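You operate a simulated robot arm through the tools that you are given. There is no shell and no other tool. Be economical: measure what you need, move in short steps, check, and stop when the job is done.

You are at the controls of a simulated robot arm. One attempt, no reset.

Task
Put the green bottle on the cream plate.

Only the result counts: the job must be done as asked and must still hold three seconds after the hand-in. Knocking over, shifting, dropping, spilling or breaking anything else fails it.

Robot
A 6-joint arm with a two-finger parallel gripper, fixed in place. Base frame: the origin is at the foot of the arm, x ahead of it, y to its left, z up; the work surface is at about z = 0. Units: m, rad, N and s.
With the tool pointing down near the work surface it reaches from about 0.14 to 0.58 m from the base axis. Its first joint turns from -1.152 to 1.152 rad. Payload 2.1 kg.
The TCP is the grasp point between the finger pads, 0.03 m short of the fingertips. In the tool frame z runs along the fingers and y along their closing line. Largest opening 0.094 m; finger width 0.028, thickness 0.01; the body of the gripper, 0.05 by 0.096 m, starts 0.055 m behind the TCP.
Orientation is told as [roll, pitch, yaw] about the base's x, y, z axes, in that order, counted from this pose: with the fingers straight down and closing along the base's y, the tool's x points along the base's -x, its y along +y and its z along -z.

Tools
- The arm moves only by the tool nudge_tool. Its argument "plan" is one flat list of numbers, 7 for each row, row after row: the shift along the tool's x, y, z in m, then the turn, a rotation vector about the tool's x, y, z in rad, then the closure in counts, from 0 (fully open) to 255 (shut). In form: [dx, dy, dz, wx, wy, wz, grip, dx, dy, dz, wx, wy, wz, grip, ...]. A call has 1 to 20 rows; each row is the pose to reach, as a shift and turn from the pose commanded when the call began, along the tool's axes at that moment. A row lasts 0.2 s, in which the tool goes at most 0.05 m and 0.15 rad; a call with a longer step from one row to the next is refused whole, and so is a gripper value outside its range. Where a pose cannot be reached the arm comes as near as it can. A force on the tool above 40 N (or 10 N above the force at the start of the call, whichever is more), or a blocked arm, ends the call early, and 0.2 s more pass. The fingers move at their own pace (about 0.072 m/s each) and stop on an object; they squeeze with about 42 N. The grip force told is the motor's: it shows also when the fingers shut on nothing. Time passes only in rows, and 0.2 s behind the last, so rows that repeat a pose let the fingers close. It gives the time, the measured TCP pose, the force on the tool (base axes), the opening and the grip force at its end, in the units of the frame above (readings bear some noise), and new pictures: "show" is both (left out), scene, wrist or none.
- Cameras (640 x 400 px; columns grow to the right, rows downward): "scene" is fixed at [0.066, -0.3825, 0.487]; the picture's right is [0.65, -0.76, 0.00], its down [-0.47, -0.40, -0.79] and it looks along [0.60, 0.51, -0.61] (base axes); focal length 247 px, centre (320, 200). "wrist" rides on the gripper at [-0.037, 0, -0.058] in the tool frame; the picture's right is [0.00, -1.00, 0.00], its down [0.97, 0.00, -0.24] and it looks along [0.24, 0.00, 0.97] (tool axes); focal length 218 px, centre (320, 200). There is no depth. A picture from a camera that has moved, and an enlarged one, comes with that camera's place and axes in the base frame and with its lens. The place of the scene camera against the robot may be out by one fixed shift of up to 0.012 m in any direction.
- zoom(camera, box): a new picture of the part [left, top, right, bottom] of that camera's present view, enlarged. The clock stands still meanwhile.
- close_job(): hands the job in; it is judged then, once.

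Work in short steps. Places have to be worked out from the pictures, the camera data and where the tool is seen: move nearer, look again, correct. Check each grasp and each placing, and mend what went wrong. You have 90 turns and 170 pictures in all, those below and enlarged ones among them. Open the gripper and draw the arm clear of the work before you hand the job in, unless the task says otherwise; then end with one line.

The tools are called after ">>>" by a JSON object that holds its "op" and its "data". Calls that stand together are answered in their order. nudge_tool: Moves the arm, as the interface text tells. Its arguments: {"type":"object","properties":{"plan":{"type":"array"},"show":{"type":"string","enum":["both","scene","wrist","none"]}},"required":["plan"]} The other tools are called the same way: zoom (camera, box) takes an enlarged picture of a part of a camera's view; close_job () hands the job in.

At the start:

```text
time_s: 0.0
eef_pos: [0.2601, -0.2206, 0.31]
ee_rot: [0.0, -0.002, 0.0]
contact_force: [0.7, 0.6, -0.6]
finger_gap: 0.094
grasp_force: 0.1
```

scene: 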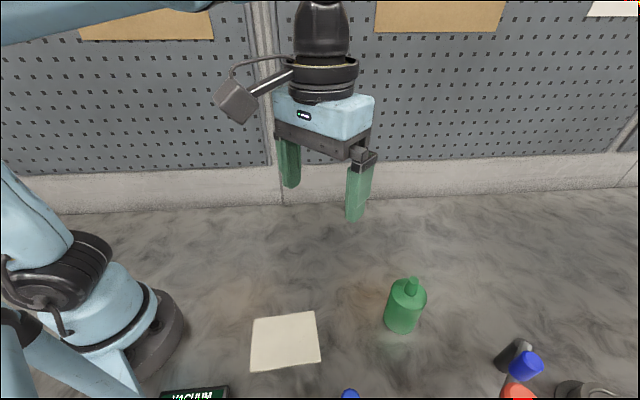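
wrist: 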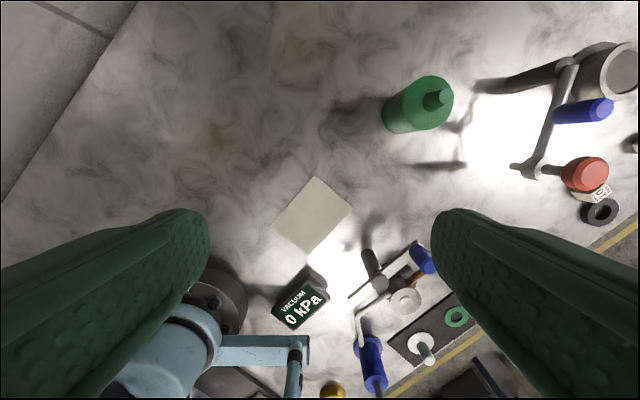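

The bottle is at about (0.347, -0.35), roughly 0.11 m tall with its cap. The plate centre is near (0.18, -0.206). I'll move above the bottle at z≈0.22 and look again.

>>> {"op": "nudge_tool", "data": {"plan": [-0.018, -0.026, 0.018, 0, 0, 0, 0, -0.036, -0.052, 0.036, 0, 0, 0, 0, -0.054, -0.078, 0.054, 0, 0, 0, 0, -0.072, -0.104, 0.072, 0, 0, 0, 0, -0.087, -0.129, 0.09, 0, 0, 0, 0, -0.087, -0.129, 0.09, 0, 0, 0, 0]}}

```text
time_s: 1.4
eef_pos: [0.3496, -0.3502, 0.2205]
ee_rot: [0.0, -0.003, 0.0]
contact_force: [0.2, 0.4, 0.0]
finger_gap: 0.0941
grasp_force: 0.0
camera wrist: at [0.3846, -0.3491, 0.2768], right [0.0, -1.0, 0.0], down [-0.97, 0.0, 0.24], along [-0.24, 0.0, -0.97], focal length 218 px, centre (320, 200)
```

scene: 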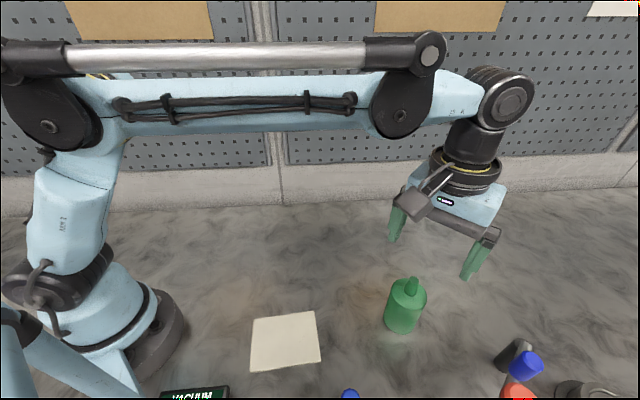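
wrist: 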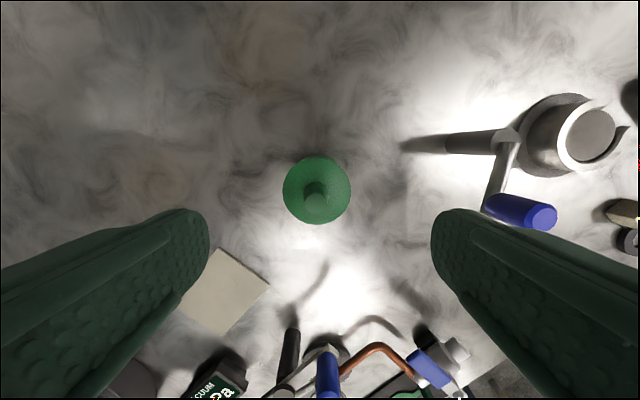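

The bottle is centred under the tool at about (0.346, -0.346), and its cap top may be as high as 0.13. I'll descend to z≈0.12 and check the cap's clearance to the palm.

>>> {"op": "nudge_tool", "data": {"plan": [0.003, 0.003, 0.03, 0, 0, 0, 0, 0.003, 0.003, 0.06, 0, 0, 0, 0, 0.003, 0.003, 0.085, 0, 0, 0, 0, 0.003, 0.003, 0.1, 0, 0, 0, 0, 0.003, 0.003, 0.1, 0, 0, 0, 0]}}

>>> {"op": "zoom", "data": {"camera": "scene", "box": [320, 200, 520, 350]}}

```text
time_s: 2.6
eef_pos: [0.3435, -0.3456, 0.119]
ee_rot: [0.0, -0.002, 0.001]
contact_force: [0.9, 0.0, 0.5]
finger_gap: 0.094
grasp_force: 0.0
camera wrist: at [0.3805, -0.3448, 0.1766], right [0.0, -1.0, 0.0], down [-0.97, 0.0, 0.24], along [-0.24, 0.0, -0.97], focal length 218 px, centre (320, 200)
```

scene: 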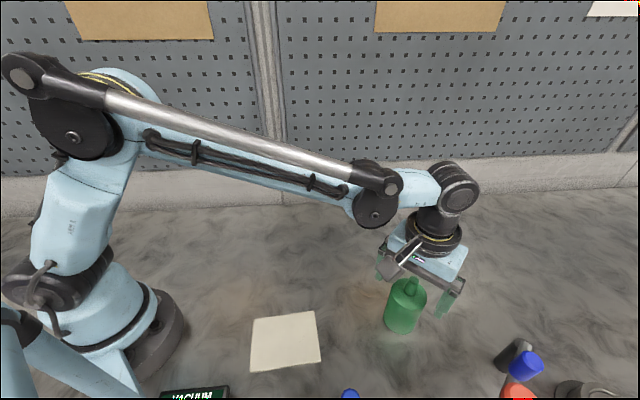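
wrist: 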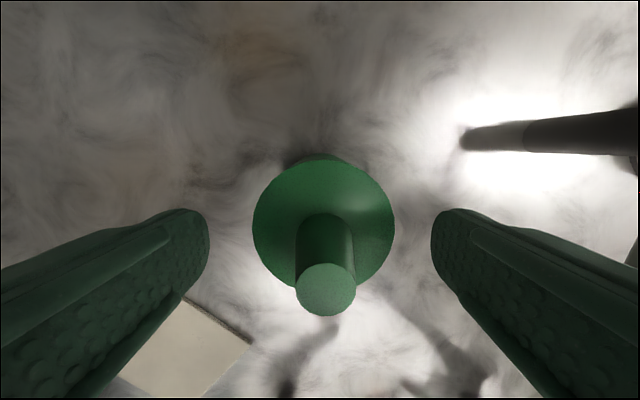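

```text
2.67 times, centred on (420, 275) of scene
camera zoom: at [0.066, -0.3825, 0.487], right [0.65, -0.76, 0.0], down [-0.47, -0.4, -0.79], along [0.6, 0.51, -0.61], focal length 658 px, centre (53, 0)
```

zoom: 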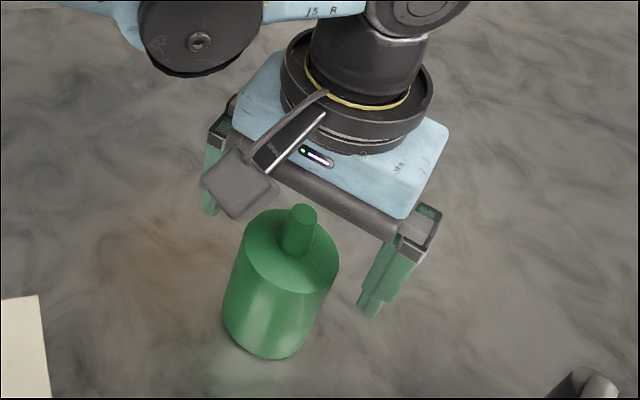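

The cap top is at z≈0.13, the shoulder at ≈0.088 and the bottle axis at about (0.346, -0.346). I'll lower to TCP z≈0.083, which leaves about 8 mm between palm and cap, and then close.

>>> {"op": "nudge_tool", "data": {"plan": [-0.002, -0.001, 0.012, 0, 0, 0, 0, -0.002, -0.001, 0.024, 0, 0, 0, 0, -0.002, -0.001, 0.036, 0, 0, 0, 0, -0.002, -0.001, 0.036, 0, 0, 0, 0, -0.002, -0.001, 0.036, 0, 0, 0, 255, -0.002, -0.001, 0.036, 0, 0, 0, 255, -0.002, -0.001, 0.036, 0, 0, 0, 255, -0.002, -0.001, 0.036, 0, 0, 0, 255]}}

```text
time_s: 4.4
eef_pos: [0.3472, -0.3473, 0.0838]
ee_rot: [-0.001, -0.002, 0.0]
contact_force: [-0.4, 0.0, -0.7]
finger_gap: 0.0589
grasp_force: 41.5
camera wrist: at [0.3827, -0.3462, 0.1411], right [0.0, -1.0, 0.0], down [-0.97, 0.0, 0.24], along [-0.24, 0.0, -0.97], focal length 218 px, centre (320, 200)
```

scene: 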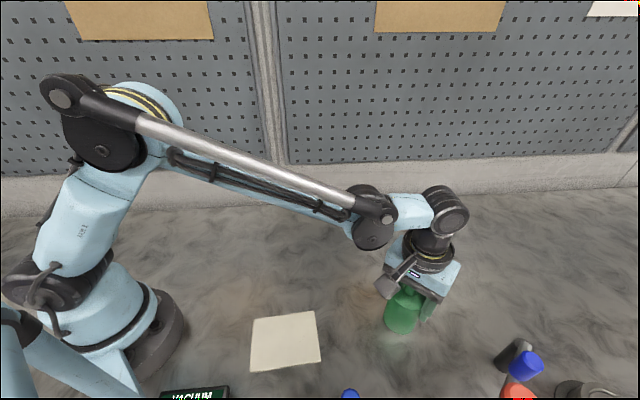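
wrist: 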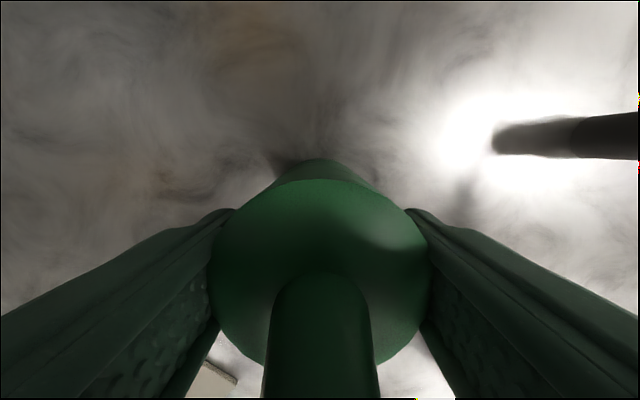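

The fingers are stopped at a 0.059 m gap with 41 N, so the bottle is held. I'll lift it 0.08 m and check.

>>> {"op": "nudge_tool", "data": {"plan": [0, 0, -0.01, 0, 0, 0, 255, 0, 0, -0.03, 0, 0, 0, 255, 0, 0, -0.055, 0, 0, 0, 255, 0, 0, -0.08, 0, 0, 0, 255, 0, 0, -0.08, 0, 0, 0, 255]}}

>>> {"op": "zoom", "data": {"camera": "scene", "box": [140, 220, 440, 400]}}

```text
time_s: 5.6
eef_pos: [0.347, -0.3472, 0.1649]
ee_rot: [-0.001, -0.002, 0.0]
contact_force: [-0.4, 0.2, -1.5]
finger_gap: 0.0583
grasp_force: 42.4
camera wrist: at [0.3826, -0.3464, 0.2214], right [0.0, -1.0, 0.0], down [-0.97, 0.0, 0.24], along [-0.24, 0.0, -0.97], focal length 218 px, centre (320, 200)
```

scene: 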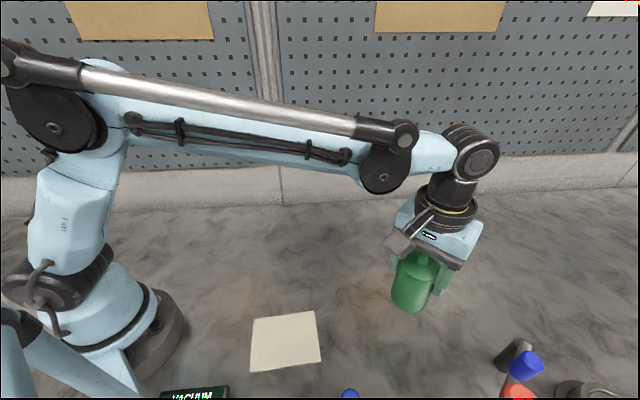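
wrist: 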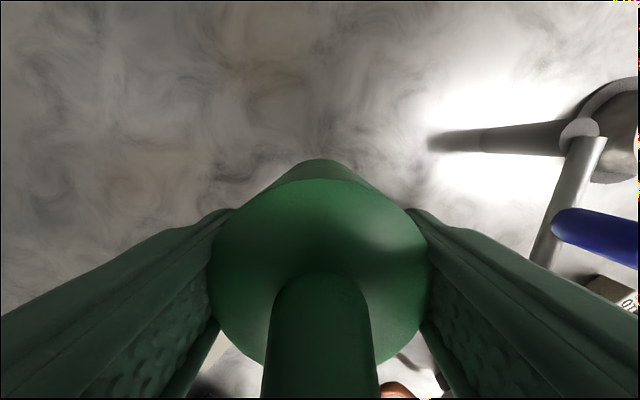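

```text
2.13 times, centred on (290, 310) of scene
camera zoom: at [0.066, -0.3825, 0.4869], right [0.65, -0.76, 0.0], down [-0.47, -0.4, -0.79], along [0.6, 0.51, -0.61], focal length 526 px, centre (384, -35)
```

zoom: 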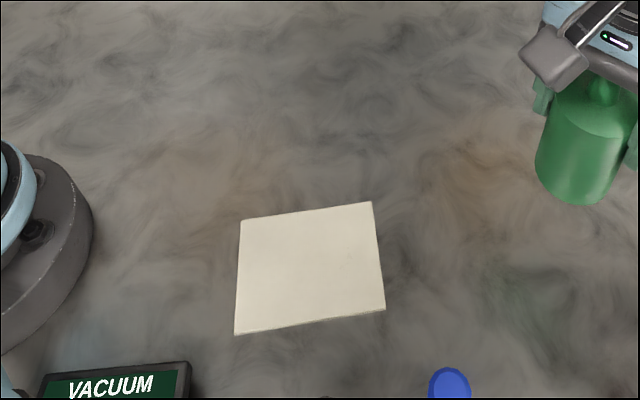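

The bottle is lifted and upright. The plate centre works out to about (0.182, -0.209), and the lever handle to the right is about 9 cm clear of the fingers. I'll carry the bottle over the plate at this height.

>>> {"op": "nudge_tool", "data": {"plan": [0.02, 0.017, 0, 0, 0, 0, 255, 0.045, 0.038, 0, 0, 0, 0, 255, 0.07, 0.059, 0, 0, 0, 0, 255, 0.095, 0.08, 0, 0, 0, 0, 255, 0.12, 0.101, 0, 0, 0, 0, 255, 0.145, 0.122, 0, 0, 0, 0, 255, 0.164, 0.138, 0, 0, 0, 0, 255, 0.164, 0.138, 0, 0, 0, 0, 255]}}

>>> {"op": "zoom", "data": {"camera": "scene", "box": [180, 200, 440, 400]}}

```text
time_s: 7.4
eef_pos: [0.1821, -0.2085, 0.1644]
ee_rot: [-0.001, -0.001, 0.0]
contact_force: [-0.5, 0.9, -2.0]
finger_gap: 0.0582
grasp_force: 42.0
camera wrist: at [0.2182, -0.2073, 0.2209], right [0.0, -1.0, 0.0], down [-0.97, 0.0, 0.24], along [-0.24, 0.0, -0.97], focal length 218 px, centre (320, 200)
```

scene: 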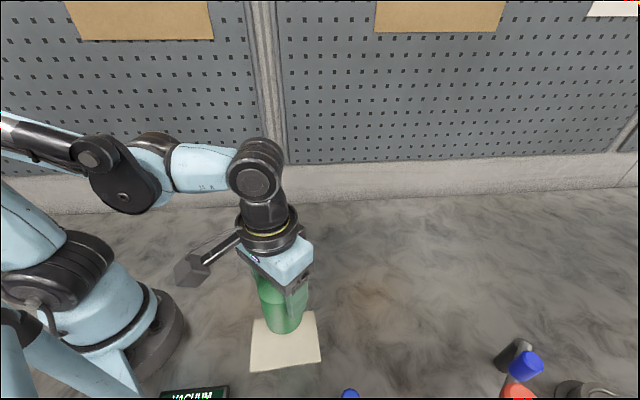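
wrist: 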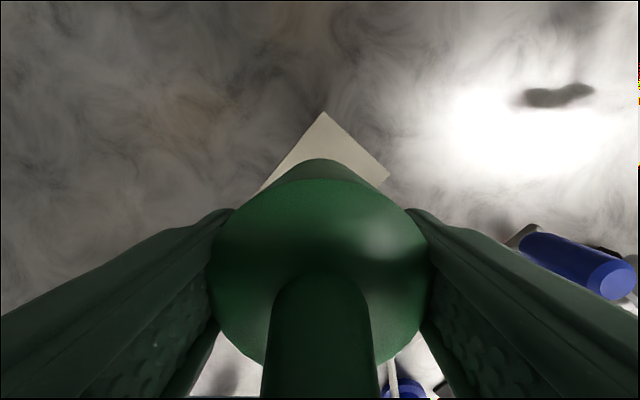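

```text
2.00 times, centred on (310, 300) of scene
camera zoom: at [0.066, -0.3825, 0.4869], right [0.65, -0.76, 0.0], down [-0.47, -0.4, -0.79], along [0.6, 0.51, -0.61], focal length 493 px, centre (340, 0)
```

zoom: 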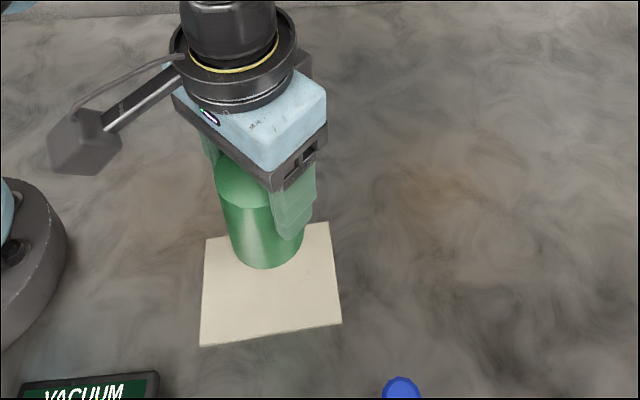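

The bottle is over the plate, whose corners give a centre of about (0.178, -0.208). I'll shift 4 mm in x and lower to just above the plate.

>>> {"op": "nudge_tool", "data": {"plan": [0.004, 0, 0.02, 0, 0, 0, 255, 0.004, 0, 0.04, 0, 0, 0, 255, 0.004, 0, 0.055, 0, 0, 0, 255, 0.004, 0, 0.067, 0, 0, 0, 255, 0.004, 0, 0.067, 0, 0, 0, 255], "show": "scene"}}

>>> {"op": "zoom", "data": {"camera": "scene", "box": [220, 280, 360, 390]}}

```text
time_s: 8.6
eef_pos: [0.1794, -0.2078, 0.097]
ee_rot: [0.0, -0.001, 0.001]
contact_force: [-0.4, 0.5, -2.2]
finger_gap: 0.0584
grasp_force: 41.9
```

scene: 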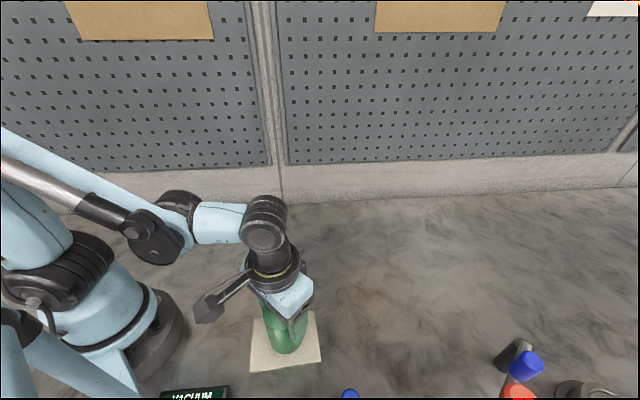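

```text
3.64 times, centred on (290, 335) of scene
camera zoom: at [0.066, -0.3825, 0.4869], right [0.65, -0.76, 0.0], down [-0.47, -0.4, -0.79], along [0.6, 0.51, -0.61], focal length 897 px, centre (429, -291)
```

zoom: 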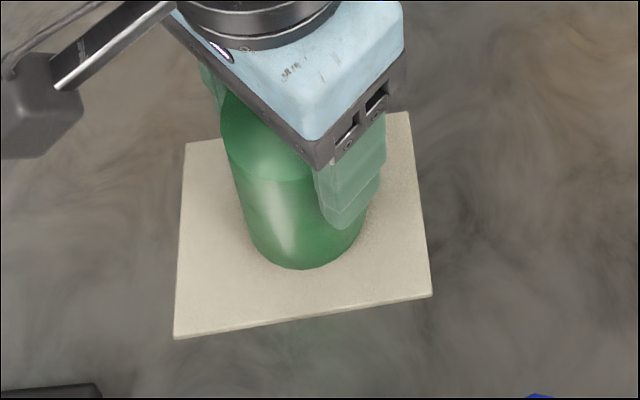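

The bottle is centred and hangs about 1 cm above the plate. I'll lower it in 2 mm steps and watch the force.

>>> {"op": "nudge_tool", "data": {"plan": [0, 0, 0.002, 0, 0, 0, 255, 0, 0, 0.004, 0, 0, 0, 255, 0, 0, 0.006, 0, 0, 0, 255], "show": "none"}}

```text
time_s: 9.4
eef_pos: [0.1798, -0.2085, 0.0911]
ee_rot: [0.0, 0.0, -0.001]
contact_force: [0.3, 0.0, -2.4]
finger_gap: 0.0583
grasp_force: 42.3
```

There's no contact yet at z=0.091, so I'll keep lowering in 1 mm steps.

>>> {"op": "nudge_tool", "data": {"plan": [0, 0, 0.001, 0, 0, 0, 255, 0, 0, 0.002, 0, 0, 0, 255], "show": "none"}}

```text
time_s: 10.0
eef_pos: [0.1788, -0.2091, 0.0891]
ee_rot: [0.0, -0.001, 0.0]
contact_force: [-0.9, 1.0, -0.2]
finger_gap: 0.0584
grasp_force: 41.9
```

The weight reading has dropped from -2.3 N to about 0, which suggests first contact. I'll go 1 mm more to confirm.

>>> {"op": "nudge_tool", "data": {"plan": [0, 0, 0.001, 0, 0, 0, 255, 0, 0, 0.001, 0, 0, 0, 255], "show": "scene"}}

>>> {"op": "zoom", "data": {"camera": "scene", "box": [220, 280, 360, 390]}}

```text
time_s: 10.6
eef_pos: [0.1795, -0.2092, 0.0888]
ee_rot: [0.0, -0.001, -0.001]
contact_force: [-0.7, 3.3, 34.5]
finger_gap: 0.0584
grasp_force: 41.7
```

scene: 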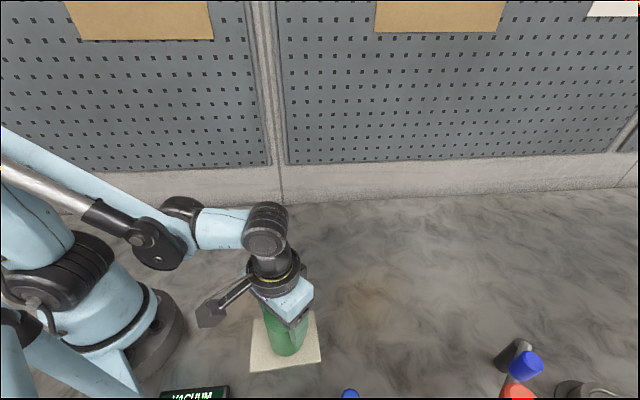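

```text
3.64 times, centred on (290, 335) of scene
camera zoom: at [0.0659, -0.3824, 0.487], right [0.65, -0.76, 0.0], down [-0.47, -0.4, -0.79], along [0.6, 0.51, -0.61], focal length 897 px, centre (429, -291)
```

zoom: 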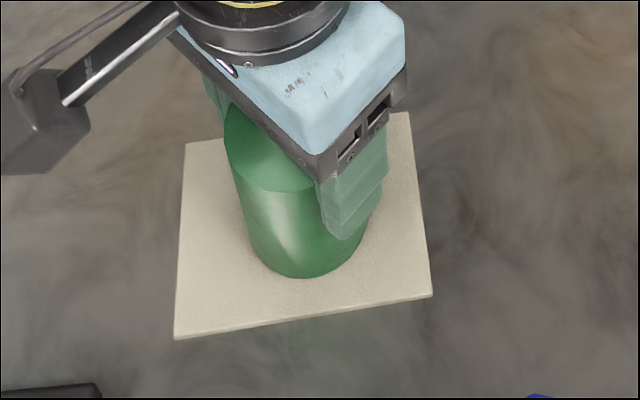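

The 34 N upward push shows the bottle is seated on the plate. I'll back off 1 mm to relieve the load, open gradually, and rise only once the fingers are open.

>>> {"op": "nudge_tool", "data": {"plan": [0, 0, -0.001, 0, 0, 0, 255, 0, 0, -0.001, 0, 0, 0, 120, 0, 0, -0.001, 0, 0, 0, 60, 0, 0, -0.001, 0, 0, 0, 0, 0, 0, -0.001, 0, 0, 0, 0, 0, 0, -0.001, 0, 0, 0, 0]}}

```text
time_s: 12.0
eef_pos: [0.1785, -0.2086, 0.0871]
ee_rot: [-0.001, -0.002, 0.001]
contact_force: [0.0, -1.1, -0.6]
finger_gap: 0.0939
grasp_force: 0.0
camera wrist: at [0.2148, -0.2083, 0.146], right [0.0, -1.0, 0.0], down [-0.97, 0.0, 0.24], along [-0.24, 0.0, -0.97], focal length 218 px, centre (320, 200)
```

scene: 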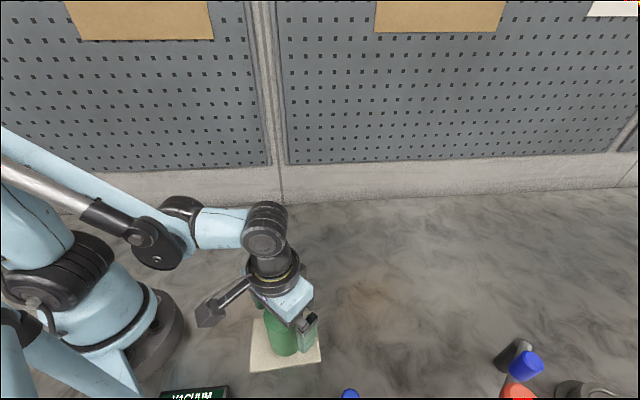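
wrist: 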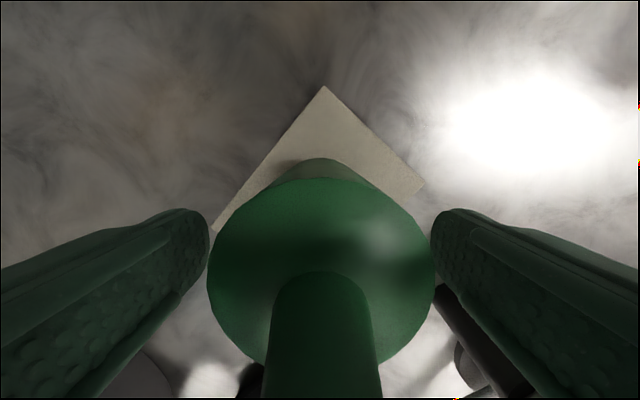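

The fingers are fully open and the bottle stands upright on the plate. I'll rise straight up, clear of the cap.

>>> {"op": "nudge_tool", "data": {"plan": [0, 0, -0.015, 0, 0, 0, 0, 0, 0, -0.04, 0, 0, 0, 0, 0, 0, -0.07, 0, 0, 0, 0, 0, 0, -0.1, 0, 0, 0, 0, 0, 0, -0.13, 0, 0, 0, 0, -0.03, 0, -0.16, 0, 0, 0, 0, -0.07, 0, -0.18, 0, 0, 0, 0, -0.1, 0, -0.19, 0, 0, 0, 0, -0.1, 0, -0.19, 0, 0, 0, 0]}}

```text
time_s: 14.0
eef_pos: [0.2801, -0.2076, 0.2791]
ee_rot: [0.0, -0.001, -0.001]
contact_force: [0.2, 0.5, 0.1]
finger_gap: 0.0939
grasp_force: 0.0
camera wrist: at [0.3159, -0.2076, 0.3368], right [0.0, -1.0, 0.0], down [-0.97, 0.0, 0.24], along [-0.24, 0.0, -0.97], focal length 218 px, centre (320, 200)
```

scene: 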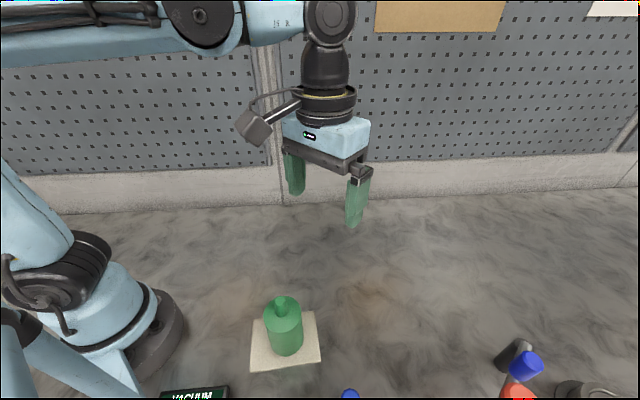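
wrist: 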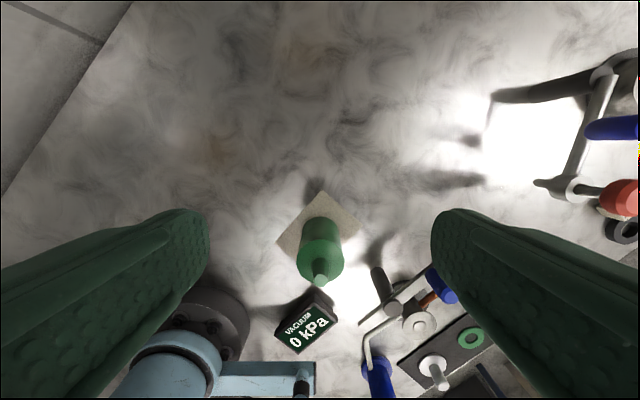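

The bottle stands upright and centred on the plate, the arm is clear, and nothing else has moved. I'm handing in.

>>> {"op": "close_job", "data": {}}

```text
The job is handed in.
```

The green bottle is standing upright on the cream plate, the gripper is open and clear of the work, and the job is handed in.
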